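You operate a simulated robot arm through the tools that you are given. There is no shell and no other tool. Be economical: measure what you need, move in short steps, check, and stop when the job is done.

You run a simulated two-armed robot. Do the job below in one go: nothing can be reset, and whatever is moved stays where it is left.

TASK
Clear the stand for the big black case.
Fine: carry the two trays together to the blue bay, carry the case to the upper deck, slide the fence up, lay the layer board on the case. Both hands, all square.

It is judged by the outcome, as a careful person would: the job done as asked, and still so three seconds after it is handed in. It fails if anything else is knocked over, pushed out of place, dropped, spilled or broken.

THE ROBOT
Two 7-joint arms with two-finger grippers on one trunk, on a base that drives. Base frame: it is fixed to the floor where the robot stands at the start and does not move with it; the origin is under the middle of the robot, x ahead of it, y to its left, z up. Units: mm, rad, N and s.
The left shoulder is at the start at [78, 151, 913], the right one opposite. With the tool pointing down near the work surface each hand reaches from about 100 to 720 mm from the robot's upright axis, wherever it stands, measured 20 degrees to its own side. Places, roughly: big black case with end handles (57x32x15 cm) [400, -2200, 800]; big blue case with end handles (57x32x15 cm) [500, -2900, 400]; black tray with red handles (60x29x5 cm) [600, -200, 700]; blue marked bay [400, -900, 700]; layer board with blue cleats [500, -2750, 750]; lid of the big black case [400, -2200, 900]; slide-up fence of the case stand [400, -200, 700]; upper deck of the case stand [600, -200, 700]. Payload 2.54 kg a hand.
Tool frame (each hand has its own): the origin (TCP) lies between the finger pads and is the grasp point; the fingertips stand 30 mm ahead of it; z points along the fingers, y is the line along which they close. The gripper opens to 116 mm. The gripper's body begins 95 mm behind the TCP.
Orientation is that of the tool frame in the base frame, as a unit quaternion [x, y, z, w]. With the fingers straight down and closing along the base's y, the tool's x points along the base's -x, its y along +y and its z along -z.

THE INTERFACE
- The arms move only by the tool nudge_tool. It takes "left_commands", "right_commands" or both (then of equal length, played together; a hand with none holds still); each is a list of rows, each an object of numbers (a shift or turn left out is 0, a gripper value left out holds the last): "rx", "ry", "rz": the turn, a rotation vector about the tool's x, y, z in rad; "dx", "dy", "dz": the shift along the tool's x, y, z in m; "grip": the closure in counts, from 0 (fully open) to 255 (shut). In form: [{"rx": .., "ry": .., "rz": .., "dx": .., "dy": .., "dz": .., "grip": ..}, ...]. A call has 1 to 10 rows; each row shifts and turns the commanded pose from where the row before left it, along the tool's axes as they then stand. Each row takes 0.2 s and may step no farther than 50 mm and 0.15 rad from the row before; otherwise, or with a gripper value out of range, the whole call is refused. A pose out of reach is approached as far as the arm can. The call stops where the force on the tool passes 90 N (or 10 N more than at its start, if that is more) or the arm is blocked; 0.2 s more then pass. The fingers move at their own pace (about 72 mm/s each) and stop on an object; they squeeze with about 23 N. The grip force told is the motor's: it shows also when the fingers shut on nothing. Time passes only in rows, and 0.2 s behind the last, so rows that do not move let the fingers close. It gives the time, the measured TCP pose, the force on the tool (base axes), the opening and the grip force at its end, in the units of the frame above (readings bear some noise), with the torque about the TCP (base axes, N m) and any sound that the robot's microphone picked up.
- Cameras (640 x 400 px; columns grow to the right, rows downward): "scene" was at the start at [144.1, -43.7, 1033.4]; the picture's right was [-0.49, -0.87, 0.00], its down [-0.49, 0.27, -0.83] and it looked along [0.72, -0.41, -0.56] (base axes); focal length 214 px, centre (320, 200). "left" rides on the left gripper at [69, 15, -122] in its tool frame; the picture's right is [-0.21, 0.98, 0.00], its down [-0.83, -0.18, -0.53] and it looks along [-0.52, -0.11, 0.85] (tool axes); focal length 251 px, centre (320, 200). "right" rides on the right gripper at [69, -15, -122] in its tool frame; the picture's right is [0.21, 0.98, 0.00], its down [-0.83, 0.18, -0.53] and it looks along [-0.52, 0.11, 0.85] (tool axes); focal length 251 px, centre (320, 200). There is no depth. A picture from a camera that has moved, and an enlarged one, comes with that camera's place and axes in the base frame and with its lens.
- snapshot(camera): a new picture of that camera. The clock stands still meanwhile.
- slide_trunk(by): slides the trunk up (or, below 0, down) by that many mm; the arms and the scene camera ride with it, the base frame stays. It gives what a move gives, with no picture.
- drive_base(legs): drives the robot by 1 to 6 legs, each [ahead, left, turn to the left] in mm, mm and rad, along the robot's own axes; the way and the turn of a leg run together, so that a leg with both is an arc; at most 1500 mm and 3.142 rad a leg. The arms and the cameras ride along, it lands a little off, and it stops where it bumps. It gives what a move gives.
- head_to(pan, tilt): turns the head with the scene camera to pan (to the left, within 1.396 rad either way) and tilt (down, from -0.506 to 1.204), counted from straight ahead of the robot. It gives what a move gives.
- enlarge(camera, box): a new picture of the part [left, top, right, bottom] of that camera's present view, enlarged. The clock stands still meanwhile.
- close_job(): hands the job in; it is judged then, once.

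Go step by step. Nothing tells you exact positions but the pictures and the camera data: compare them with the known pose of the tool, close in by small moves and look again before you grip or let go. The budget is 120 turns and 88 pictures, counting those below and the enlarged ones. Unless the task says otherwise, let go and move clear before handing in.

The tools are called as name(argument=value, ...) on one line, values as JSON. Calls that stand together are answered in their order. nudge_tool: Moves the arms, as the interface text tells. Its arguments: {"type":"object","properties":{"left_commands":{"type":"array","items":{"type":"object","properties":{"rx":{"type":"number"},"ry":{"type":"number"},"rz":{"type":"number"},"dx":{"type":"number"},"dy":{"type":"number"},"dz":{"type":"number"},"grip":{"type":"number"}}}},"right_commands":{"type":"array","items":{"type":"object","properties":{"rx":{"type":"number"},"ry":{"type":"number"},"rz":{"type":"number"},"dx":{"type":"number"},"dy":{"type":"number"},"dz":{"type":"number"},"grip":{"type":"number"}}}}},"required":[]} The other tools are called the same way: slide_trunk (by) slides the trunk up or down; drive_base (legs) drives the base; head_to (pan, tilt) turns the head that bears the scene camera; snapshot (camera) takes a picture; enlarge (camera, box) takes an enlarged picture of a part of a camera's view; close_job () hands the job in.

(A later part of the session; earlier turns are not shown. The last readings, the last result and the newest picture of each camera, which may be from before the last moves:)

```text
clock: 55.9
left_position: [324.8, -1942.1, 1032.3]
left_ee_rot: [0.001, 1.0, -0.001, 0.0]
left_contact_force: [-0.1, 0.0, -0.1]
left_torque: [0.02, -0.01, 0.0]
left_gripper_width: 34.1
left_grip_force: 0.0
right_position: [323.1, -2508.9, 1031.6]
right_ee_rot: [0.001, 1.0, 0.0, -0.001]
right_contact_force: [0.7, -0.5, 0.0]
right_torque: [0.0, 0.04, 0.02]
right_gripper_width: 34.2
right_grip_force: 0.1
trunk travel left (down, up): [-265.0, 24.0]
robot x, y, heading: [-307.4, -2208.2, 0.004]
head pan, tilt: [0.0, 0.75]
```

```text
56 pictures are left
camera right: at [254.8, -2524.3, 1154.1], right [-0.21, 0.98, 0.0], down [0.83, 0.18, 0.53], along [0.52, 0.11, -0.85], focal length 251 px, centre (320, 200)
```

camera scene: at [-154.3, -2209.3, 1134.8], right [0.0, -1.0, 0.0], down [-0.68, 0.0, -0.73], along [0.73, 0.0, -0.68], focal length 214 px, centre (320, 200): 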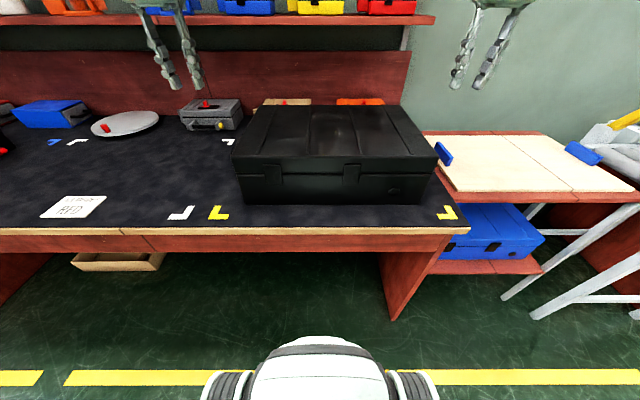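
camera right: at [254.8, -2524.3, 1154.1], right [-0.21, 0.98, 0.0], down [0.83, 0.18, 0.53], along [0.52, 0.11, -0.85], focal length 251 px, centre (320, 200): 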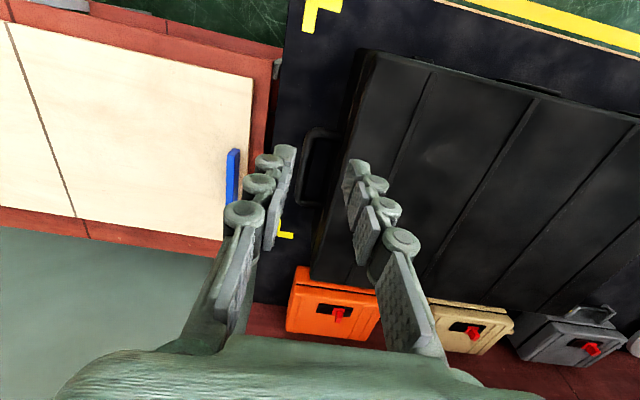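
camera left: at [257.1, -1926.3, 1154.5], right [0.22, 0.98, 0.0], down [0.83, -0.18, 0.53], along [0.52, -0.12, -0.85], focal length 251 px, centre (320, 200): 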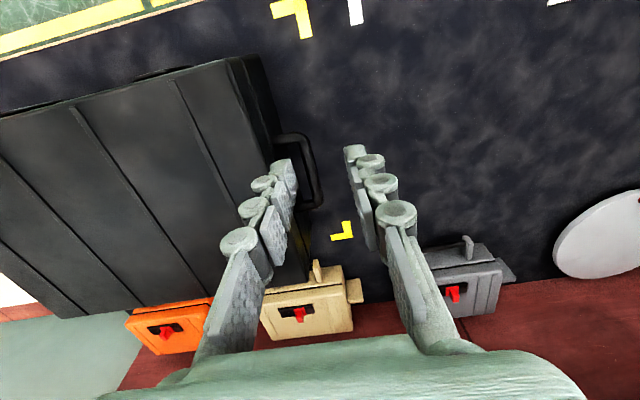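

The case handles are loops like those on the trays, with bars near y≈−1977 and −2513 at x≈411. I'll move the base in, align the hands above and look.

drive_base(legs=[[90, -36, -0.003]])

nudge_tool(left_commands=[{"dz": 0.03, "grip": 180}, {"dz": 0.03}, {"dz": 0.03}, {}], right_commands=[{"dy": 0.03, "grip": 180}, {"dz": 0.03}, {"dz": 0.03}, {"dz": 0.03}])

snapshot(camera="left")

snapshot(camera="right")

```text
clock: 57.1
left_position: [417.8, -1981.9, 1031.7]
left_ee_rot: [0.005, 1.0, 0.001, -0.002]
left_contact_force: [1.4, -0.4, -0.3]
left_torque: [0.02, 0.07, -0.02]
left_gripper_width: 34.3
left_grip_force: 0.1
right_position: [413.3, -2549.3, 1029.4]
right_ee_rot: [0.004, 1.0, -0.001, -0.002]
right_contact_force: [0.3, -0.2, -0.3]
right_torque: [0.0, 0.03, -0.03]
right_gripper_width: 34.1
right_grip_force: 0.0
trunk travel left (down, up): [-265.0, 24.0]
robot x, y, heading: [-215.1, -2244.6, -0.009]
head pan, tilt: [0.0, 0.75]
```

```text
clock: 58.1
left_position: [418.4, -1981.7, 941.7]
left_ee_rot: [0.005, 1.0, 0.001, -0.001]
left_contact_force: [0.2, -0.3, 0.8]
left_torque: [0.01, 0.0, 0.01]
left_gripper_width: 34.0
left_grip_force: 0.0
right_position: [410.3, -2520.0, 942.3]
right_ee_rot: [0.003, 1.0, 0.0, -0.002]
right_contact_force: [0.3, 0.0, -0.2]
right_torque: [-0.01, 0.0, 0.02]
right_gripper_width: 34.2
right_grip_force: 0.0
trunk travel left (down, up): [-265.0, 24.0]
robot x, y, heading: [-212.7, -2240.8, -0.005]
head pan, tilt: [0.0, 0.75]
```

```text
55 pictures are left
camera left: at [350.6, -1965.4, 1065.2], right [0.22, 0.97, 0.0], down [0.83, -0.19, 0.53], along [0.52, -0.12, -0.85], focal length 251 px, centre (320, 200)
```

left: 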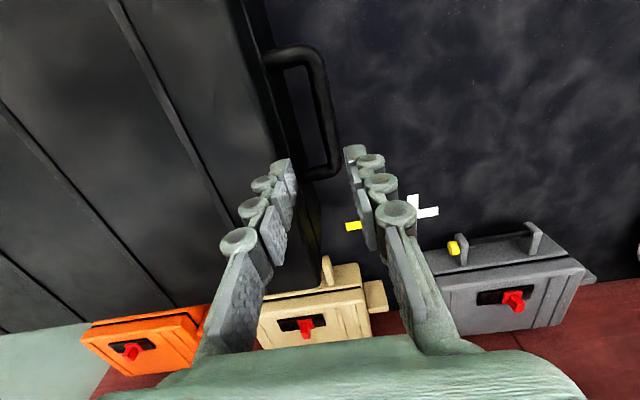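

```text
54 pictures are left
camera right: at [343.1, -2534.8, 1064.2], right [-0.21, 0.98, 0.0], down [0.83, 0.18, 0.53], along [0.52, 0.11, -0.85], focal length 251 px, centre (320, 200)
```

right: 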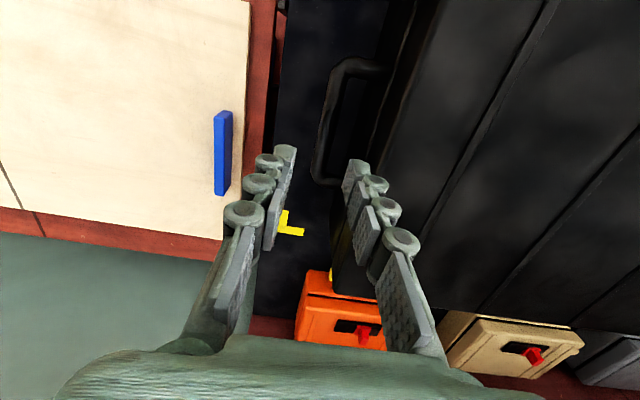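

The bar height triangulates to z≈832, with bars at y≈−1977 and −2513 and centre x≈408. I'll correct and go partway down.

nudge_tool(left_commands=[{"dx": 0.01, "dy": 0.0047, "grip": 187}, {"dz": 0.02}, {"dz": 0.02}, {"dz": 0.015}, {}], right_commands=[{"dx": 0.002, "dy": 0.0065, "grip": 187}, {"dz": 0.02}, {"dz": 0.02}, {"dz": 0.015}, {}])

snapshot(camera="left")

snapshot(camera="right")

```text
clock: 59.3
left_position: [408.2, -1977.2, 886.2]
left_ee_rot: [0.005, 1.0, 0.001, -0.001]
left_contact_force: [0.5, 0.5, 0.1]
left_torque: [0.0, -0.02, -0.02]
left_gripper_width: 31.0
left_grip_force: 0.1
right_position: [411.3, -2513.5, 884.9]
right_ee_rot: [0.004, 1.0, 0.001, -0.001]
right_contact_force: [-0.4, 0.1, -1.1]
right_torque: [0.0, 0.0, 0.01]
right_gripper_width: 31.0
right_grip_force: 0.0
trunk travel left (down, up): [-265.0, 24.0]
robot x, y, heading: [-208.8, -2243.3, -0.008]
head pan, tilt: [0.0, 0.75]
```

```text
53 pictures are left
camera left: at [338.8, -1961.0, 1009.6], right [0.22, 0.97, 0.0], down [0.83, -0.19, 0.53], along [0.52, -0.12, -0.85], focal length 251 px, centre (320, 200)
```

left: 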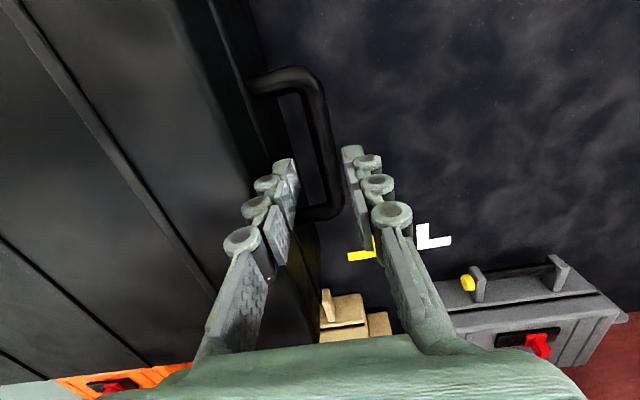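

```text
52 pictures are left
camera right: at [341.8, -2527.5, 1007.9], right [-0.21, 0.98, 0.0], down [0.83, 0.18, 0.53], along [0.52, 0.11, -0.85], focal length 251 px, centre (320, 200)
```

right: 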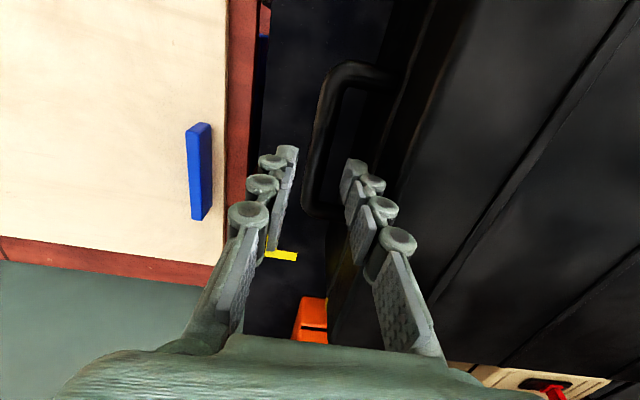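

Both hands straddle the handle bars. I'll descend to bar height and close.

nudge_tool(left_commands=[{"dy": 0.002, "dz": 0.018}, {"dz": 0.018}, {"dz": 0.017}, {}, {"grip": 255}, {}, {}, {}], right_commands=[{"dy": -0.0005, "dz": 0.018}, {"dz": 0.018}, {"dz": 0.016}, {}, {"grip": 255}, {}, {}, {}])

snapshot(camera="left")

snapshot(camera="right")

```text
clock: 61.1
left_position: [407.1, -1974.1, 835.9]
left_ee_rot: [0.004, 1.0, -0.001, 0.0]
left_contact_force: [-0.5, 1.3, 1.5]
left_torque: [0.02, -0.27, -0.15]
left_gripper_width: 15.1
left_grip_force: 23.1
right_position: [409.4, -2512.4, 835.2]
right_ee_rot: [0.003, 1.0, 0.0, -0.002]
right_contact_force: [-1.4, 3.6, 0.1]
right_torque: [0.03, -0.1, 0.49]
right_gripper_width: 14.7
right_grip_force: 22.4
trunk travel left (down, up): [-265.0, 24.0]
robot x, y, heading: [-214.2, -2244.9, -0.009]
head pan, tilt: [0.0, 0.75]
```

```text
51 pictures are left
camera left: at [338.5, -1958.3, 956.4], right [0.22, 0.97, 0.0], down [0.83, -0.19, 0.53], along [0.52, -0.12, -0.85], focal length 251 px, centre (320, 200)
```

left: 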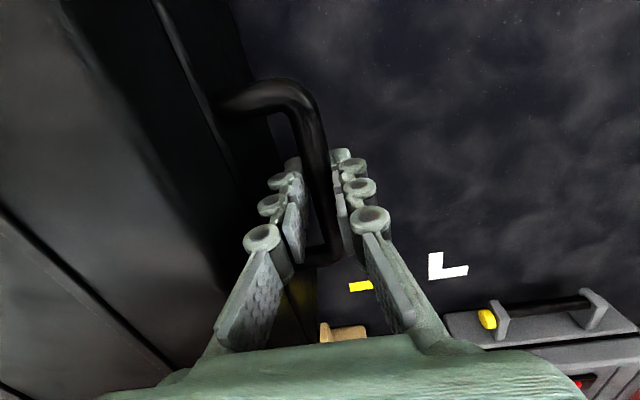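

```text
50 pictures are left
camera right: at [341.1, -2527.6, 957.8], right [-0.21, 0.98, 0.0], down [0.83, 0.18, 0.53], along [0.52, 0.11, -0.85], focal length 251 px, centre (320, 200)
```

right: 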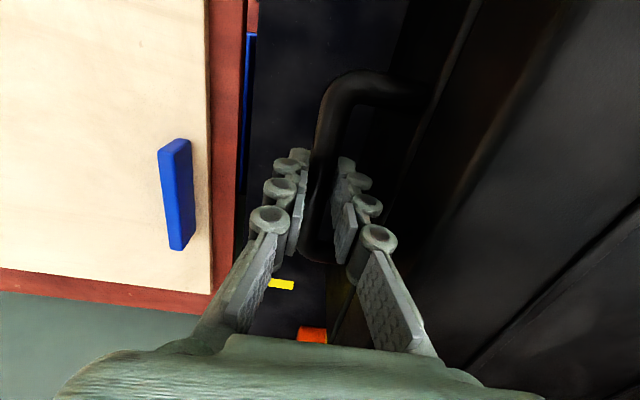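

Both handles are gripped, so I'll lift a little and read the weight.

nudge_tool(left_commands=[{"dz": -0.005}, {"dz": -0.006}, {"dz": -0.008}, {}], right_commands=[{"dz": -0.005}, {"dz": -0.006}, {"dz": -0.008}, {}])

snapshot(camera="scene")

```text
clock: 62.1
left_position: [406.8, -1974.0, 850.7]
left_ee_rot: [0.004, 1.0, 0.0, -0.003]
left_contact_force: [1.1, -2.9, -10.5]
left_torque: [-0.06, 0.06, -0.03]
left_gripper_width: 14.7
left_grip_force: 23.3
right_position: [411.4, -2513.3, 851.6]
right_ee_rot: [0.002, 1.0, 0.0, -0.002]
right_contact_force: [-0.5, 2.4, -10.6]
right_torque: [0.02, 0.0, 0.51]
right_gripper_width: 15.1
right_grip_force: 23.5
trunk travel left (down, up): [-265.0, 24.0]
robot x, y, heading: [-210.4, -2248.8, -0.007]
head pan, tilt: [0.0, 0.75]
```

```text
49 pictures are left
camera scene: at [-61.8, -2246.6, 1134.4], right [-0.01, -1.0, 0.0], down [-0.68, 0.0, -0.73], along [0.73, 0.0, -0.68], focal length 214 px, centre (320, 200)
```

scene: 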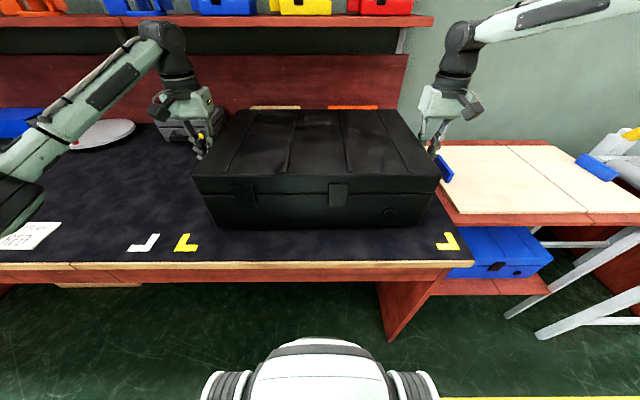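

About 10.5 N per hand, level and well within payload. I'll lift higher, back away from the bench, and travel left along the aisle with a stop to check.

nudge_tool(left_commands=[{"dz": -0.01}, {"dz": -0.015}, {"dz": -0.015}, {"dz": -0.015}, {"dz": -0.01}, {}], right_commands=[{"dz": -0.01}, {"dz": -0.015}, {"dz": -0.015}, {"dz": -0.015}, {"dz": -0.01}, {}])

slide_trunk(by=22)

drive_base(legs=[[-325, 0, 0.008]])

head_to(pan=1.1, tilt=0.4)

snapshot(camera="scene")

```text
clock: 63.5
left_position: [409.2, -1974.4, 916.1]
left_ee_rot: [0.004, 1.0, 0.001, -0.003]
left_contact_force: [0.9, 1.5, -10.8]
left_torque: [0.07, 0.02, -0.17]
left_gripper_width: 14.8
left_grip_force: 22.9
right_position: [412.7, -2513.2, 916.6]
right_ee_rot: [0.002, 1.0, -0.001, -0.003]
right_contact_force: [-0.2, -1.5, -10.7]
right_torque: [-0.03, 0.02, 0.48]
right_gripper_width: 14.9
right_grip_force: 23.2
trunk travel left (down, up): [-265.0, 24.0]
robot x, y, heading: [-217.5, -2246.5, -0.002]
head pan, tilt: [0.0, 0.75]
```

```text
clock: 64.2
left_position: [409.0, -1974.7, 936.4]
left_ee_rot: [0.005, 1.0, 0.0, -0.003]
left_contact_force: [1.2, 2.9, -12.0]
left_torque: [0.01, -0.01, -0.1]
left_gripper_width: 14.8
left_grip_force: 23.1
right_position: [411.3, -2513.6, 938.8]
right_ee_rot: [0.003, 1.0, 0.0, -0.003]
right_contact_force: [-0.4, -3.1, -10.7]
right_torque: [-0.03, 0.08, 0.49]
right_gripper_width: 14.4
right_grip_force: 22.7
trunk travel left (down, up): [-287.0, 2.0]
robot x, y, heading: [-214.6, -2246.6, -0.01]
head pan, tilt: [0.0, 0.75]
```

```text
clock: 66.3
left_position: [80.0, -1968.0, 938.5]
left_ee_rot: [-0.002, 1.0, 0.001, -0.002]
left_contact_force: [1.0, 7.1, -10.4]
left_torque: [0.05, -0.03, -0.12]
left_gripper_width: 14.9
left_grip_force: 22.6
right_position: [91.0, -2506.6, 938.3]
right_ee_rot: [-0.003, 1.0, 0.0, -0.002]
right_contact_force: [-0.5, -6.4, -10.4]
right_torque: [-0.04, 0.05, 0.48]
right_gripper_width: 15.0
right_grip_force: 23.0
trunk travel left (down, up): [-287.0, 2.0]
robot x, y, heading: [-540.0, -2248.9, 0.008]
head pan, tilt: [0.0, 0.75]
```

```text
clock: 67.6
left_position: [81.6, -1967.4, 937.9]
left_ee_rot: [-0.001, 1.0, 0.001, -0.003]
left_contact_force: [0.9, -0.9, -10.7]
left_torque: [0.01, -0.03, -0.16]
left_gripper_width: 14.8
left_grip_force: 22.8
right_position: [90.6, -2505.7, 938.1]
right_ee_rot: [-0.003, 1.0, -0.001, -0.002]
right_contact_force: [-0.3, 0.3, -10.3]
right_torque: [-0.01, 0.09, 0.49]
right_gripper_width: 15.1
right_grip_force: 22.6
trunk travel left (down, up): [-287.0, 2.0]
robot x, y, heading: [-537.0, -2245.8, 0.006]
head pan, tilt: [1.1, 0.4]
```

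```text
48 pictures are left
camera scene: at [-427.6, -2162.4, 1187.6], right [0.89, -0.45, 0.0], down [-0.18, -0.35, -0.92], along [0.41, 0.82, -0.39], focal length 214 px, centre (320, 200)
```

scene: 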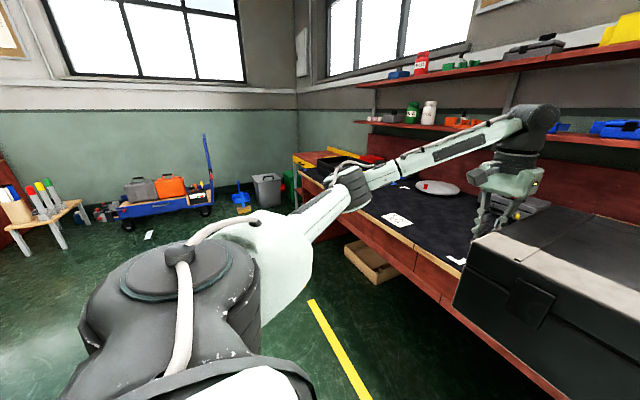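

The aisle is clear, so I'll drive left to in front of the stand.

drive_base(legs=[[0, 1000, -0.006], [0, 1050, 0]])

head_to(pan=0, tilt=0.6)

snapshot(camera="scene")

```text
clock: 87.5
left_position: [50.0, 81.3, 937.2]
left_ee_rot: [-0.006, 1.0, 0.0, -0.002]
left_contact_force: [0.9, 0.1, -10.2]
left_torque: [0.0, 0.01, -0.13]
left_gripper_width: 14.7
left_grip_force: 23.1
right_position: [63.6, -456.9, 937.8]
right_ee_rot: [-0.006, 1.0, -0.002, -0.003]
right_contact_force: [-0.3, -0.7, -10.3]
right_torque: [0.0, 0.02, 0.5]
right_gripper_width: 15.1
right_grip_force: 23.2
trunk travel left (down, up): [-287.0, 2.0]
robot x, y, heading: [-570.7, -197.3, 0.015]
head pan, tilt: [1.1, 0.4]
```

```text
clock: 88.9
left_position: [49.8, 82.4, 937.6]
left_ee_rot: [-0.005, 1.0, 0.001, -0.003]
left_contact_force: [-0.2, -0.9, -11.7]
left_torque: [-0.02, -0.04, -0.14]
left_gripper_width: 14.7
left_grip_force: 22.9
right_position: [62.8, -455.7, 937.4]
right_ee_rot: [-0.006, 1.0, 0.0, -0.003]
right_contact_force: [-2.0, -0.9, -11.0]
right_torque: [0.0, 0.09, 0.49]
right_gripper_width: 14.7
right_grip_force: 23.2
trunk travel left (down, up): [-287.0, 2.0]
robot x, y, heading: [-571.3, -201.7, 0.013]
head pan, tilt: [0.0, 0.6]
```

```text
47 pictures are left
camera scene: at [-410.0, -197.9, 1169.3], right [0.01, -1.0, 0.0], down [-0.57, -0.01, -0.82], along [0.82, 0.01, -0.57], focal length 214 px, centre (320, 200)
```

scene: 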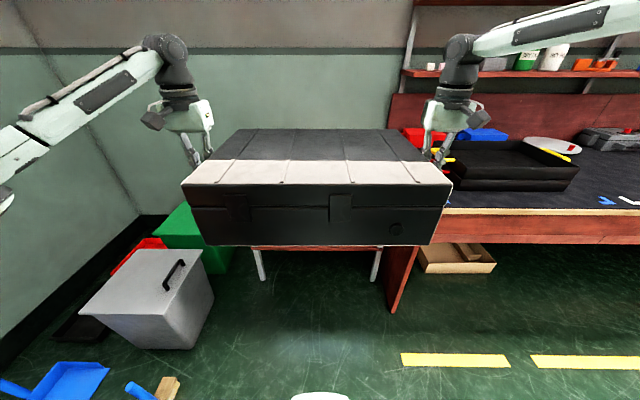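

The case is held level and squarely. I'll straighten the heading and bring it forward over the deck front.

drive_base(legs=[[0, 15, -0.015], [450, 0, 0]])

snapshot(camera="left")

snapshot(camera="right")

snapshot(camera="scene")

```text
clock: 92.0
left_position: [506.2, 89.3, 937.6]
left_ee_rot: [0.0, 1.0, 0.001, -0.002]
left_contact_force: [0.9, -0.8, -10.3]
left_torque: [0.0, 0.08, -0.17]
left_gripper_width: 14.7
left_grip_force: 23.2
right_position: [512.5, -448.6, 938.8]
right_ee_rot: [0.0, 1.0, -0.001, -0.004]
right_contact_force: [-0.5, 0.6, -11.5]
right_torque: [0.0, -0.02, 0.5]
right_gripper_width: 14.8
right_grip_force: 22.7
trunk travel left (down, up): [-287.0, 2.0]
robot x, y, heading: [-109.9, -182.9, 0.002]
head pan, tilt: [0.0, 0.6]
```

```text
46 pictures are left
camera left: at [438.2, 104.8, 1059.9], right [0.22, 0.98, 0.0], down [0.83, -0.18, 0.53], along [0.52, -0.11, -0.85], focal length 251 px, centre (320, 200)
```

left: 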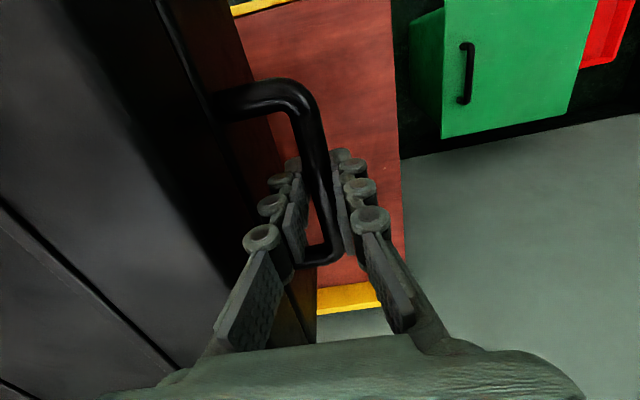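

```text
45 pictures are left
camera right: at [444.4, -464.1, 1060.4], right [-0.22, 0.98, 0.0], down [0.83, 0.18, 0.53], along [0.52, 0.11, -0.85], focal length 251 px, centre (320, 200)
```

right: 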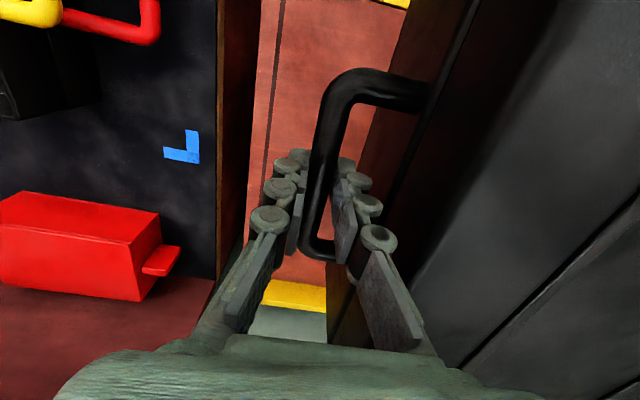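

```text
44 pictures are left
camera scene: at [43.3, -185.3, 1169.2], right [0.0, -1.0, 0.0], down [-0.57, 0.0, -0.82], along [0.82, 0.0, -0.57], focal length 214 px, centre (320, 200)
```

scene: 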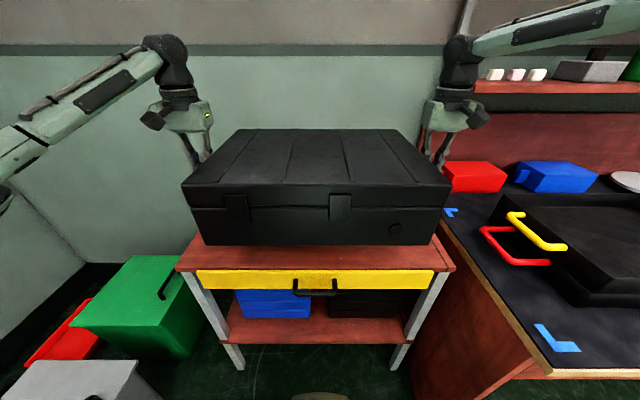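

The deck runs from x≈393 to 872 and y≈−534 to 192, so its centre is about (630, −171). I'll move the case in over it and lower.

drive_base(legs=[[117, 9, -0.006]])

slide_trunk(by=-105)

snapshot(camera="scene")

snapshot(camera="left")

snapshot(camera="right")

```text
clock: 93.3
left_position: [625.6, 95.1, 935.7]
left_ee_rot: [0.004, 1.0, 0.001, -0.004]
left_contact_force: [0.9, -1.4, -12.0]
left_torque: [-0.01, 0.0, -0.13]
left_gripper_width: 14.7
left_grip_force: 23.1
right_position: [628.9, -441.7, 936.7]
right_ee_rot: [0.002, 1.0, -0.001, -0.003]
right_contact_force: [-0.5, 0.5, -11.6]
right_torque: [-0.02, 0.08, 0.46]
right_gripper_width: 14.9
right_grip_force: 23.0
trunk travel left (down, up): [-287.0, 2.0]
robot x, y, heading: [4.4, -177.7, -0.01]
head pan, tilt: [0.0, 0.6]
```

```text
clock: 94.6
left_position: [625.2, 95.5, 832.8]
left_ee_rot: [0.004, 1.0, 0.002, -0.003]
left_contact_force: [1.0, -0.6, -11.2]
left_torque: [-0.01, -0.06, -0.11]
left_gripper_width: 15.0
left_grip_force: 23.2
right_position: [627.8, -442.7, 833.3]
right_ee_rot: [0.002, 1.0, -0.002, -0.003]
right_contact_force: [-1.3, 0.0, -10.7]
right_torque: [0.03, 0.05, 0.46]
right_gripper_width: 15.1
right_grip_force: 23.0
trunk travel left (down, up): [-182.0, 107.0]
robot x, y, heading: [4.2, -176.0, -0.005]
head pan, tilt: [0.0, 0.6]
```

```text
43 pictures are left
camera scene: at [160.1, -177.3, 1064.5], right [0.0, -1.0, 0.0], down [-0.57, 0.0, -0.82], along [0.82, 0.0, -0.57], focal length 214 px, centre (320, 200)
```

scene: 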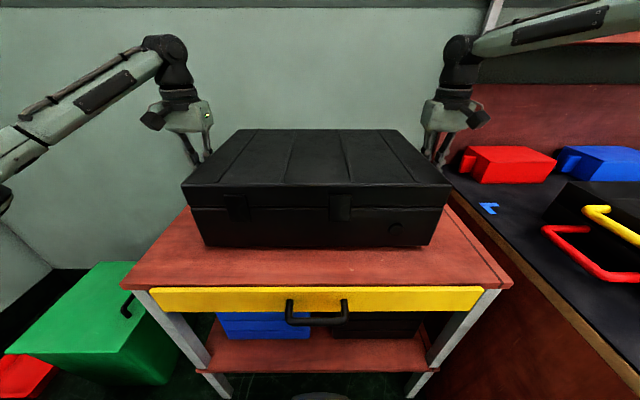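

```text
42 pictures are left
camera left: at [556.4, 110.9, 955.3], right [0.22, 0.98, 0.0], down [0.83, -0.19, 0.53], along [0.52, -0.12, -0.85], focal length 251 px, centre (320, 200)
```

left: 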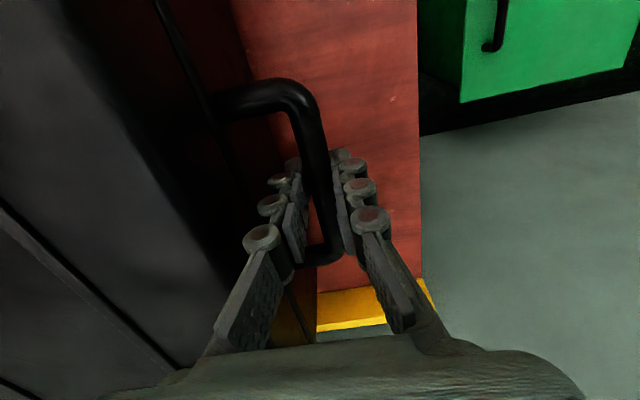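

```text
41 pictures are left
camera right: at [559.8, -458.1, 955.7], right [-0.21, 0.98, 0.0], down [0.83, 0.18, 0.53], along [0.52, 0.11, -0.85], focal length 251 px, centre (320, 200)
```

right: 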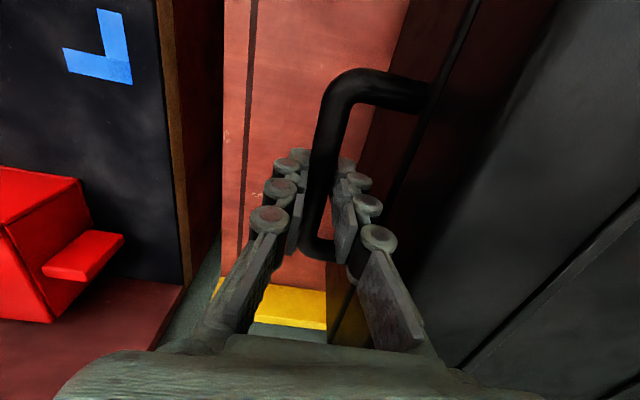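

Clearances look good front and back. I'll lower gently until it touches.

nudge_tool(left_commands=[{"dz": 0.005}, {"dz": 0.005}, {"dz": 0.004}, {}], right_commands=[{"dz": 0.005}, {"dz": 0.005}, {"dz": 0.004}, {}])

nudge_tool(left_commands=[{"dz": 0.003}, {}], right_commands=[{"dz": 0.003}, {}])

nudge_tool(left_commands=[{"dz": 0.003}, {}], right_commands=[{"dz": 0.003}, {}])

```text
clock: 95.6
left_position: [625.9, 95.5, 818.4]
left_ee_rot: [0.003, 1.0, 0.001, -0.003]
left_contact_force: [0.1, 6.6, -10.0]
left_torque: [0.08, 0.15, -0.15]
left_gripper_width: 14.9
left_grip_force: 22.8
right_position: [628.5, -442.6, 818.7]
right_ee_rot: [0.003, 1.0, -0.001, -0.003]
right_contact_force: [-0.3, -6.5, -10.3]
right_torque: [-0.07, -0.12, 0.45]
right_gripper_width: 15.0
right_grip_force: 22.9
trunk travel left (down, up): [-182.0, 107.0]
robot x, y, heading: [5.4, -176.5, -0.002]
head pan, tilt: [0.0, 0.6]
```

```text
clock: 96.2
left_position: [624.1, 95.5, 815.4]
left_ee_rot: [0.003, 1.0, 0.001, -0.002]
left_contact_force: [1.7, 8.2, -9.8]
left_torque: [0.07, -0.27, -0.13]
left_gripper_width: 14.7
left_grip_force: 23.4
right_position: [629.1, -443.0, 818.5]
right_ee_rot: [0.002, 1.0, -0.002, -0.002]
right_contact_force: [1.1, -7.6, -0.4]
right_torque: [-0.11, 0.32, 0.51]
right_gripper_width: 15.1
right_grip_force: 22.5
trunk travel left (down, up): [-182.0, 107.0]
robot x, y, heading: [5.0, -176.6, -0.005]
head pan, tilt: [0.0, 0.6]
```

```text
clock: 96.8
left_position: [623.4, 95.7, 814.2]
left_ee_rot: [0.002, 1.0, 0.0, 0.001]
left_contact_force: [7.7, 12.2, 4.4]
left_torque: [0.16, 0.5, -0.09]
left_gripper_width: 15.0
left_grip_force: 23.2
right_position: [627.9, -443.2, 817.4]
right_ee_rot: [0.003, 1.0, -0.001, 0.001]
right_contact_force: [6.1, -11.0, 17.0]
right_torque: [-0.17, 0.2, 0.58]
right_gripper_width: 15.1
right_grip_force: 23.2
trunk travel left (down, up): [-182.0, 107.0]
robot x, y, heading: [3.1, -173.2, -0.009]
head pan, tilt: [0.0, 0.6]
```

The case rests on the deck. I'll open narrowly and rise.

nudge_tool(left_commands=[{"dz": -0.002, "dy": 0.001}, {"grip": 210}, {"grip": 187}, {}, {}], right_commands=[{"dz": -0.002, "dy": -0.001}, {"grip": 210}, {"grip": 187}, {}, {}])

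nudge_tool(left_commands=[{"dz": -0.02}, {"dz": -0.03}, {"dz": -0.03}, {"dz": -0.04}, {"dz": -0.04}, {}], right_commands=[{"dz": -0.02}, {"dz": -0.03}, {"dz": -0.03}, {"dz": -0.04}, {"dz": -0.04}, {}])

drive_base(legs=[[-60, 0, 0.006]])

head_to(pan=0, tilt=0.8)

snapshot(camera="scene")

```text
clock: 98.0
left_position: [623.1, 95.7, 814.9]
left_ee_rot: [0.003, 1.0, 0.001, -0.001]
left_contact_force: [-1.0, 0.4, -0.2]
left_torque: [0.0, 0.01, -0.01]
left_gripper_width: 31.3
left_grip_force: 0.0
right_position: [626.3, -443.4, 815.5]
right_ee_rot: [0.001, 1.0, -0.001, -0.003]
right_contact_force: [-0.1, -0.6, -0.1]
right_torque: [-0.01, -0.02, 0.0]
right_gripper_width: 30.8
right_grip_force: 0.1
trunk travel left (down, up): [-182.0, 107.0]
robot x, y, heading: [3.3, -175.5, -0.009]
head pan, tilt: [0.0, 0.6]
```

```text
clock: 99.4
left_position: [623.1, 95.9, 977.7]
left_ee_rot: [0.003, 1.0, 0.001, -0.002]
left_contact_force: [0.9, -1.0, 0.8]
left_torque: [-0.02, 0.01, 0.0]
left_gripper_width: 31.1
left_grip_force: 0.0
right_position: [628.7, -444.3, 976.2]
right_ee_rot: [0.002, 1.0, -0.001, -0.002]
right_contact_force: [-0.1, -0.2, 0.2]
right_torque: [-0.01, 0.03, -0.03]
right_gripper_width: 30.9
right_grip_force: 0.0
trunk travel left (down, up): [-182.0, 107.0]
robot x, y, heading: [5.4, -173.3, -0.003]
head pan, tilt: [0.0, 0.6]
```

```text
clock: 100.4
left_position: [561.5, 98.0, 977.0]
left_ee_rot: [0.001, 1.0, 0.0, -0.001]
left_contact_force: [0.2, 0.1, 0.2]
left_torque: [-0.01, -0.03, -0.01]
left_gripper_width: 30.9
left_grip_force: 0.1
right_position: [569.0, -439.5, 976.8]
right_ee_rot: [-0.001, 1.0, -0.001, -0.002]
right_contact_force: [0.0, 0.2, 0.3]
right_torque: [0.01, -0.02, 0.02]
right_gripper_width: 31.1
right_grip_force: 0.0
trunk travel left (down, up): [-182.0, 107.0]
robot x, y, heading: [-60.0, -177.4, 0.001]
head pan, tilt: [0.0, 0.6]
```

```text
clock: 101.2
left_position: [561.1, 99.1, 976.8]
left_ee_rot: [0.001, 1.0, 0.001, -0.002]
left_contact_force: [-0.7, -0.3, 0.0]
left_torque: [-0.02, -0.01, -0.02]
left_gripper_width: 31.0
left_grip_force: 0.0
right_position: [570.2, -440.8, 975.7]
right_ee_rot: [-0.001, 1.0, -0.001, -0.002]
right_contact_force: [0.2, 0.2, 0.9]
right_torque: [-0.01, 0.02, 0.04]
right_gripper_width: 30.9
right_grip_force: 0.1
trunk travel left (down, up): [-182.0, 107.0]
robot x, y, heading: [-58.0, -176.0, 0.002]
head pan, tilt: [0.0, 0.799]
```

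```text
40 pictures are left
camera scene: at [90.1, -176.3, 1047.9], right [0.0, -1.0, 0.0], down [-0.72, 0.0, -0.7], along [0.7, 0.0, -0.72], focal length 214 px, centre (320, 200)
```

scene: 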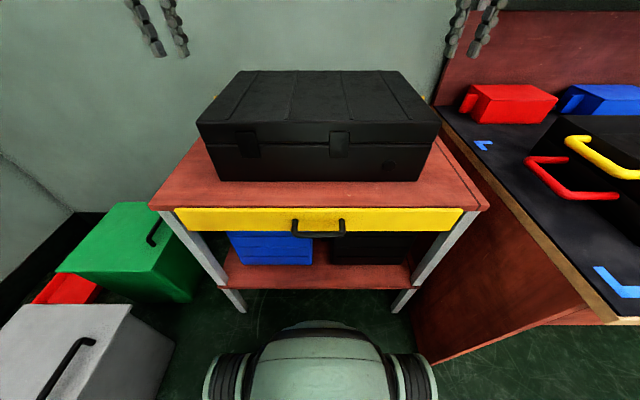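

The case sits squarely on the deck. Next is the fence: its handle bar is near (345, −172, 680). I'll shift the base, turn the right hand so it closes along x, and look.

drive_base(legs=[[-190, 110, 0]])

nudge_tool(right_commands=[{"rz": 0.15, "dy": 0.013, "grip": 150}, {"rz": 0.15}, {"rz": 0.15}, {"rz": 0.15}, {"rz": 0.15}, {"rz": 0.15}, {"rz": 0.15}, {"rz": 0.15}, {"rz": 0.15}, {"rz": 0.15}])

nudge_tool(right_commands=[{"rz": 0.0708}, {}])

snapshot(camera="right")

snapshot(camera="scene")

```text
clock: 102.9
left_position: [369.4, 212.5, 976.1]
left_ee_rot: [0.0, 1.0, 0.001, -0.002]
left_contact_force: [-1.0, 0.3, 1.2]
left_torque: [-0.01, -0.02, 0.03]
left_gripper_width: 31.0
left_grip_force: 0.0
right_position: [378.0, -325.5, 976.9]
right_ee_rot: [-0.002, 1.0, -0.001, -0.002]
right_contact_force: [-0.4, -0.5, 0.2]
right_torque: [-0.03, -0.01, -0.01]
right_gripper_width: 31.0
right_grip_force: 0.0
trunk travel left (down, up): [-182.0, 107.0]
robot x, y, heading: [-249.8, -63.6, -0.003]
head pan, tilt: [0.0, 0.799]
```

```text
clock: 105.1
left_position: [368.5, 212.2, 976.0]
left_ee_rot: [0.0, 1.0, 0.002, -0.002]
left_contact_force: [0.4, -0.3, 0.5]
left_torque: [0.01, -0.01, -0.02]
left_gripper_width: 31.1
left_grip_force: 0.1
right_position: [376.6, -313.4, 976.6]
right_ee_rot: [0.682, 0.732, -0.002, -0.002]
right_contact_force: [0.3, 0.1, -0.3]
right_torque: [-0.02, 0.0, -0.03]
right_gripper_width: 47.8
right_grip_force: 0.1
trunk travel left (down, up): [-182.0, 107.0]
robot x, y, heading: [-246.6, -63.6, 0.003]
head pan, tilt: [0.0, 0.799]
```

```text
clock: 105.7
left_position: [369.2, 212.2, 977.2]
left_ee_rot: [0.001, 1.0, 0.0, -0.002]
left_contact_force: [0.0, -1.0, -0.1]
left_torque: [0.02, -0.01, 0.0]
left_gripper_width: 30.9
left_grip_force: 0.1
right_position: [377.4, -312.1, 975.6]
right_ee_rot: [0.706, 0.708, -0.003, -0.001]
right_contact_force: [-0.1, 0.9, -0.5]
right_torque: [-0.03, 0.02, 0.0]
right_gripper_width: 47.7
right_grip_force: 0.0
trunk travel left (down, up): [-182.0, 107.0]
robot x, y, heading: [-245.7, -66.7, -0.0]
head pan, tilt: [0.0, 0.799]
```

```text
39 pictures are left
camera right: at [362.0, -244.8, 1098.4], right [0.98, 0.22, 0.0], down [0.19, -0.82, 0.53], along [0.11, -0.52, -0.85], focal length 251 px, centre (320, 200)
```

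right: 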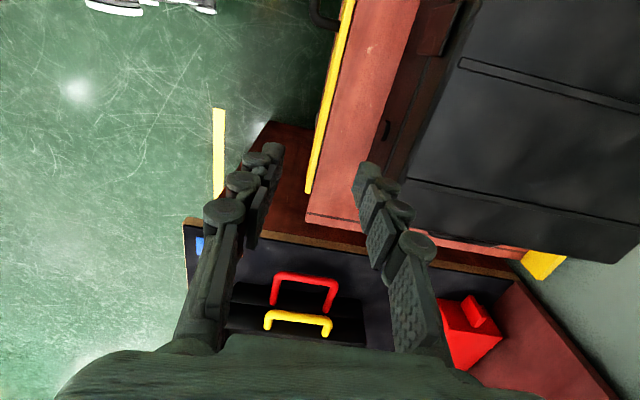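

```text
38 pictures are left
camera scene: at [-101.6, -63.4, 1047.8], right [0.0, -1.0, 0.0], down [-0.72, 0.0, -0.7], along [0.7, 0.0, -0.72], focal length 214 px, centre (320, 200)
```

scene: 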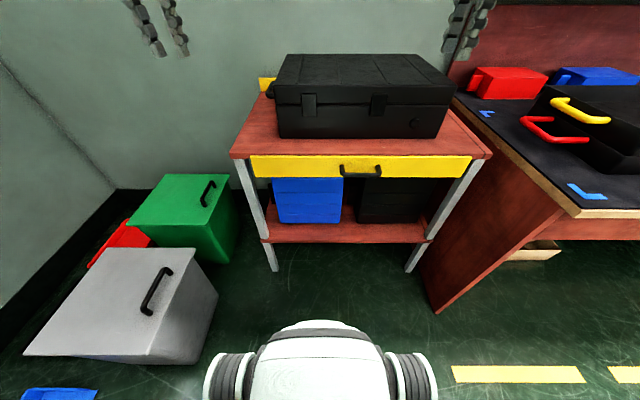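

The right hand now closes along x, and the bar triangulates to about (336, −171, 690). I'll move above it and check.

nudge_tool(right_commands=[{"dx": 0.03, "dy": -0.01, "grip": 170}, {"dx": 0.035, "dy": -0.01}, {"dx": 0.035, "dy": -0.01}, {"dx": 0.04, "dy": -0.009}, {"dz": 0.045}, {"dz": 0.045}, {"dz": 0.045}, {"dz": 0.04}, {}])

snapshot(camera="right")

snapshot(camera="scene")

```text
clock: 107.7
left_position: [368.7, 212.7, 977.4]
left_ee_rot: [0.001, 1.0, 0.001, -0.002]
left_contact_force: [0.2, 0.2, -0.5]
left_torque: [0.0, 0.0, 0.01]
left_gripper_width: 31.1
left_grip_force: 0.1
right_position: [338.4, -252.8, 807.4]
right_ee_rot: [0.706, 0.709, -0.002, -0.002]
right_contact_force: [-0.3, 0.4, 0.1]
right_torque: [0.03, -0.03, 0.0]
right_gripper_width: 38.5
right_grip_force: 0.2
right hand out of reach, approached as far as the arm can: row 2, 3, 4
trunk travel left (down, up): [-182.0, 107.0]
robot x, y, heading: [-245.1, -64.7, 0.003]
head pan, tilt: [0.0, 0.799]
```

```text
37 pictures are left
camera right: at [322.6, -183.2, 930.3], right [0.98, 0.22, 0.0], down [0.19, -0.82, 0.53], along [0.11, -0.52, -0.85], focal length 251 px, centre (320, 200)
```

right: 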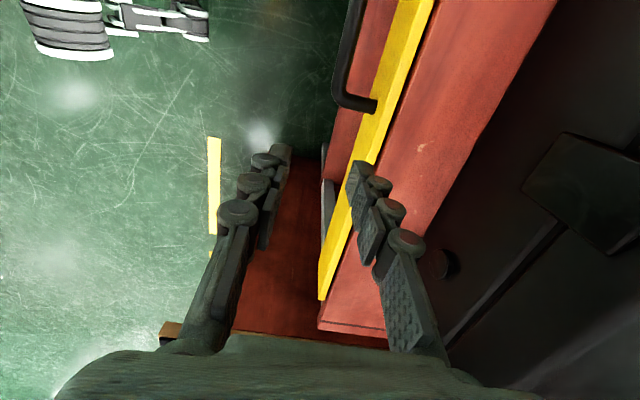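

```text
36 pictures are left
camera scene: at [-101.7, -63.4, 1047.8], right [0.0, -1.0, 0.0], down [-0.72, 0.0, -0.7], along [0.7, 0.0, -0.72], focal length 214 px, centre (320, 200)
```

scene: 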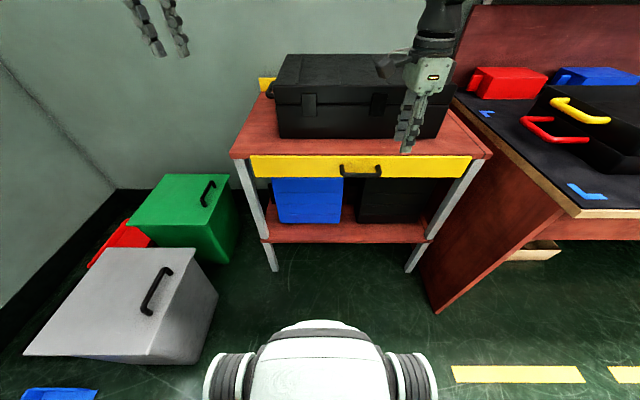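

The wrist hit its limit at y=−253, so I'll drive the base left to bring the hand over the handle.

drive_base(legs=[[6, 82, 0]])

snapshot(camera="right")

```text
clock: 109.2
left_position: [374.8, 293.9, 976.0]
left_ee_rot: [0.001, 1.0, 0.001, -0.002]
left_contact_force: [0.0, 0.5, -0.2]
left_torque: [-0.04, -0.01, 0.0]
left_gripper_width: 30.9
left_grip_force: 0.1
right_position: [343.5, -169.8, 810.5]
right_ee_rot: [0.706, 0.708, -0.002, -0.001]
right_contact_force: [-0.4, -0.5, -0.5]
right_torque: [-0.01, 0.0, 0.0]
right_gripper_width: 38.6
right_grip_force: 0.1
trunk travel left (down, up): [-182.0, 107.0]
robot x, y, heading: [-243.1, 19.4, 0.0]
head pan, tilt: [0.0, 0.799]
```

```text
35 pictures are left
camera right: at [328.6, -101.3, 930.7], right [0.98, 0.22, 0.0], down [0.19, -0.82, 0.53], along [0.11, -0.52, -0.85], focal length 251 px, centre (320, 200)
```

right: 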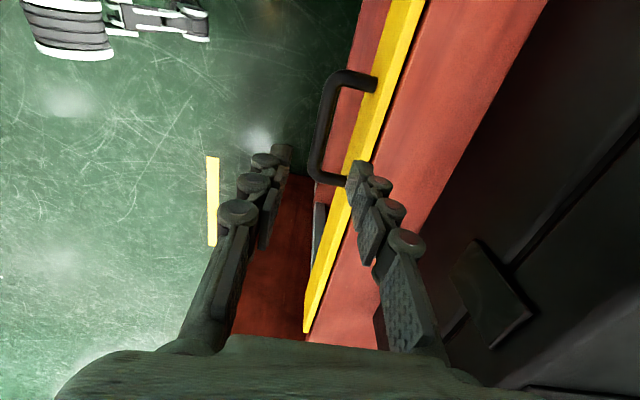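

The bar is centred under the hand at about (345, −172, 684). I'll descend onto it and close.

nudge_tool(right_commands=[{"dy": 0.002, "dx": -0.002, "grip": 180}, {"dz": 0.03}, {"dz": 0.03}, {"dz": 0.03}, {"dz": 0.02}, {}])

snapshot(camera="right")

```text
clock: 110.6
left_position: [376.2, 293.5, 976.2]
left_ee_rot: [0.001, 1.0, 0.001, -0.001]
left_contact_force: [0.4, -0.3, -0.1]
left_torque: [0.0, -0.01, 0.02]
left_gripper_width: 30.8
left_grip_force: 0.1
right_position: [344.9, -172.7, 696.5]
right_ee_rot: [0.706, 0.708, -0.002, -0.001]
right_contact_force: [0.6, -0.1, 0.8]
right_torque: [0.02, -0.03, -0.01]
right_gripper_width: 33.8
right_grip_force: 0.1
trunk travel left (down, up): [-182.0, 107.0]
robot x, y, heading: [-243.5, 17.8, 0.005]
head pan, tilt: [0.0, 0.799]
```

```text
34 pictures are left
camera right: at [329.2, -103.4, 819.2], right [0.98, 0.22, 0.0], down [0.19, -0.82, 0.53], along [0.11, -0.52, -0.85], focal length 251 px, centre (320, 200)
```

right: 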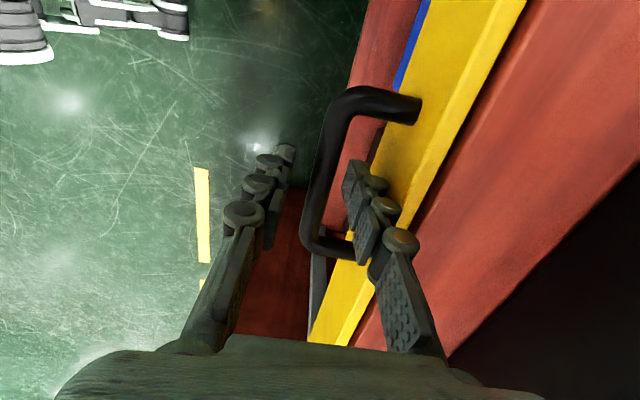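

nudge_tool(right_commands=[{"dz": 0.01}, {"grip": 255}, {}, {}, {}])

nudge_tool(right_commands=[{"dz": -0.005}, {"dz": -0.01}, {"dz": -0.01}, {}])

snapshot(camera="scene")

```text
clock: 111.8
left_position: [376.7, 294.1, 976.2]
left_ee_rot: [0.0, 1.0, 0.002, -0.003]
left_contact_force: [0.2, -0.8, 0.1]
left_torque: [0.01, -0.01, 0.03]
left_gripper_width: 30.9
left_grip_force: 0.1
right_position: [346.1, -171.0, 687.2]
right_ee_rot: [0.707, 0.708, -0.001, -0.001]
right_contact_force: [15.7, 0.9, -3.5]
right_torque: [0.06, -0.06, -0.65]
right_gripper_width: 11.3
right_grip_force: 38.4
trunk travel left (down, up): [-182.0, 107.0]
robot x, y, heading: [-238.8, 17.7, 0.003]
head pan, tilt: [0.0, 0.799]
```

```text
clock: 112.8
left_position: [376.8, 293.7, 975.1]
left_ee_rot: [0.0, 1.0, 0.002, -0.003]
left_contact_force: [0.1, -0.2, 0.4]
left_torque: [-0.04, -0.03, -0.04]
left_gripper_width: 31.0
left_grip_force: 0.2
right_position: [345.7, -172.0, 711.3]
right_ee_rot: [0.707, 0.707, -0.001, -0.002]
right_contact_force: [18.3, 3.2, -4.5]
right_torque: [-0.01, -0.1, -0.61]
right_gripper_width: 11.5
right_grip_force: 38.5
trunk travel left (down, up): [-182.0, 107.0]
robot x, y, heading: [-241.8, 20.7, 0.009]
head pan, tilt: [0.0, 0.799]
```

```text
33 pictures are left
camera scene: at [-94.4, 18.9, 1047.6], right [0.0, -1.0, 0.0], down [-0.72, 0.0, -0.7], along [0.7, 0.0, -0.72], focal length 214 px, centre (320, 200)
```

scene: 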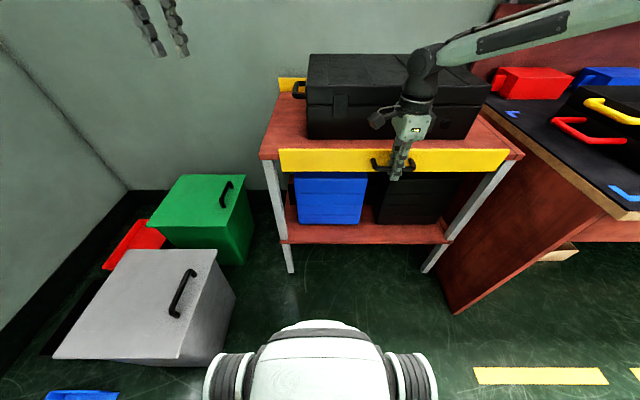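

The fence is sliding up with the hand. I'll ease the side load and continue upward, watching force and sounds.

nudge_tool(right_commands=[{"dy": 0.0015, "dz": -0.008}, {"dz": -0.01}, {"dz": -0.01}, {}])

nudge_tool(right_commands=[{"dz": -0.008}, {"dz": -0.008}, {"dz": -0.008}, {}])

snapshot(camera="scene")

```text
clock: 113.8
left_position: [375.9, 294.9, 977.4]
left_ee_rot: [0.001, 1.0, 0.0, -0.002]
left_contact_force: [0.0, 0.5, 0.5]
left_torque: [0.03, 0.02, -0.01]
left_gripper_width: 30.9
left_grip_force: 0.1
right_position: [346.3, -170.2, 740.1]
right_ee_rot: [0.706, 0.708, -0.004, -0.003]
right_contact_force: [0.6, 1.2, -5.7]
right_torque: [0.18, 0.03, -0.62]
right_gripper_width: 11.4
right_grip_force: 38.6
trunk travel left (down, up): [-182.0, 107.0]
robot x, y, heading: [-241.5, 18.4, 0.002]
head pan, tilt: [0.0, 0.799]
```

```text
clock: 114.8
left_position: [377.1, 291.8, 976.0]
left_ee_rot: [0.0, 1.0, 0.001, -0.004]
left_contact_force: [0.6, -0.3, -0.2]
left_torque: [0.04, 0.0, 0.03]
left_gripper_width: 31.3
left_grip_force: 0.0
right_position: [346.9, -173.1, 761.2]
right_ee_rot: [0.706, 0.708, -0.006, -0.005]
right_contact_force: [-5.8, -2.0, -29.1]
right_torque: [-0.1, 0.09, -0.5]
right_gripper_width: 12.7
right_grip_force: 39.5
trunk travel left (down, up): [-182.0, 107.0]
robot x, y, heading: [-243.5, 11.4, 0.004]
head pan, tilt: [0.0, 0.799]
```

```text
32 pictures are left
camera scene: at [-94.0, 17.9, 1047.6], right [0.0, -1.0, 0.0], down [-0.72, 0.0, -0.7], along [0.7, 0.0, -0.72], focal length 214 px, centre (320, 200)
```

scene: 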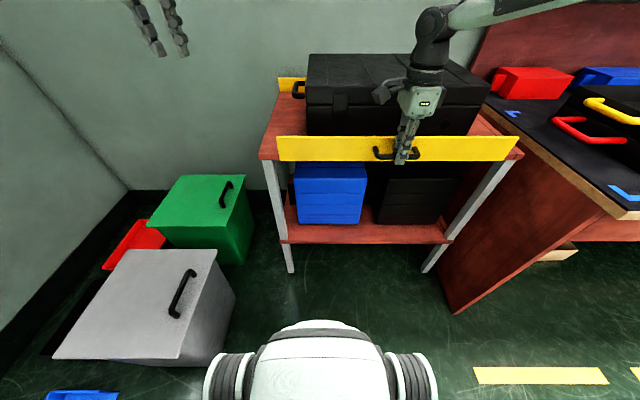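

The force jumped to 29 N at about 74 mm of travel, so this is an end stop or a detent. I'll pull a few mm more to find out.

nudge_tool(right_commands=[{"dz": -0.003}, {}, {}])

nudge_tool(right_commands=[{"dz": -0.003}, {}, {}])

```text
clock: 115.6
left_position: [377.8, 292.7, 975.5]
left_ee_rot: [0.001, 1.0, 0.002, -0.003]
left_contact_force: [0.5, 0.1, 0.1]
left_torque: [0.01, 0.05, -0.01]
left_gripper_width: 31.0
left_grip_force: 0.0
right_position: [347.3, -172.5, 764.0]
right_ee_rot: [0.707, 0.707, -0.006, -0.005]
right_contact_force: [-9.1, -3.8, -31.5]
right_torque: [-0.04, 0.14, -0.52]
right_gripper_width: 12.9
right_grip_force: 39.9
trunk travel left (down, up): [-182.0, 107.0]
robot x, y, heading: [-243.4, 17.8, -0.0]
head pan, tilt: [0.0, 0.799]
```

```text
clock: 116.4
left_position: [377.7, 293.4, 976.5]
left_ee_rot: [0.0, 1.0, 0.002, -0.003]
left_contact_force: [0.7, -1.3, 0.7]
left_torque: [0.0, -0.04, -0.01]
left_gripper_width: 31.2
left_grip_force: 0.1
right_position: [346.0, -172.1, 766.0]
right_ee_rot: [0.707, 0.708, -0.006, -0.004]
right_contact_force: [-12.7, -2.0, -32.4]
right_torque: [-0.01, 0.24, -0.53]
right_gripper_width: 13.1
right_grip_force: 40.2
trunk travel left (down, up): [-182.0, 107.0]
robot x, y, heading: [-248.2, 21.0, 0.002]
head pan, tilt: [0.0, 0.799]
```

snapshot(camera="right")

enlarge(camera="scene", box=[240, 60, 560, 260])

```text
31 pictures are left
camera right: at [332.6, -104.3, 888.5], right [0.98, 0.22, -0.01], down [0.19, -0.82, 0.53], along [0.1, -0.52, -0.85], focal length 251 px, centre (320, 200)
```

right: 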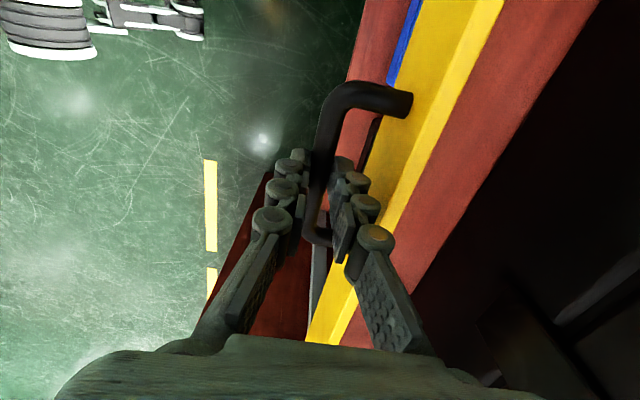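

```text
2.00 times, centred on (400, 160) of scene
camera zoom: at [-94.1, 18.0, 1047.4], right [0.0, -1.0, 0.0], down [-0.72, 0.0, -0.7], along [0.7, 0.0, -0.72], focal length 429 px, centre (160, 280)
```

zoom: 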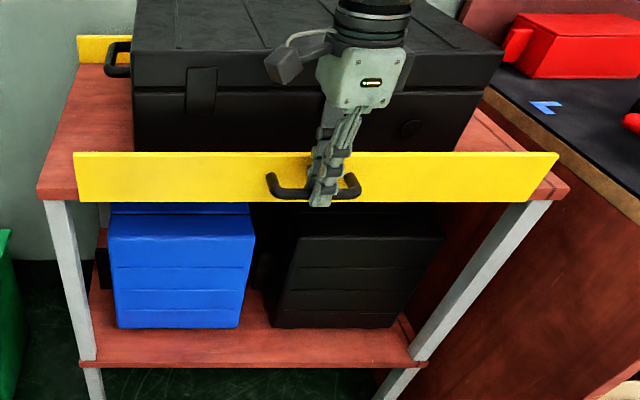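

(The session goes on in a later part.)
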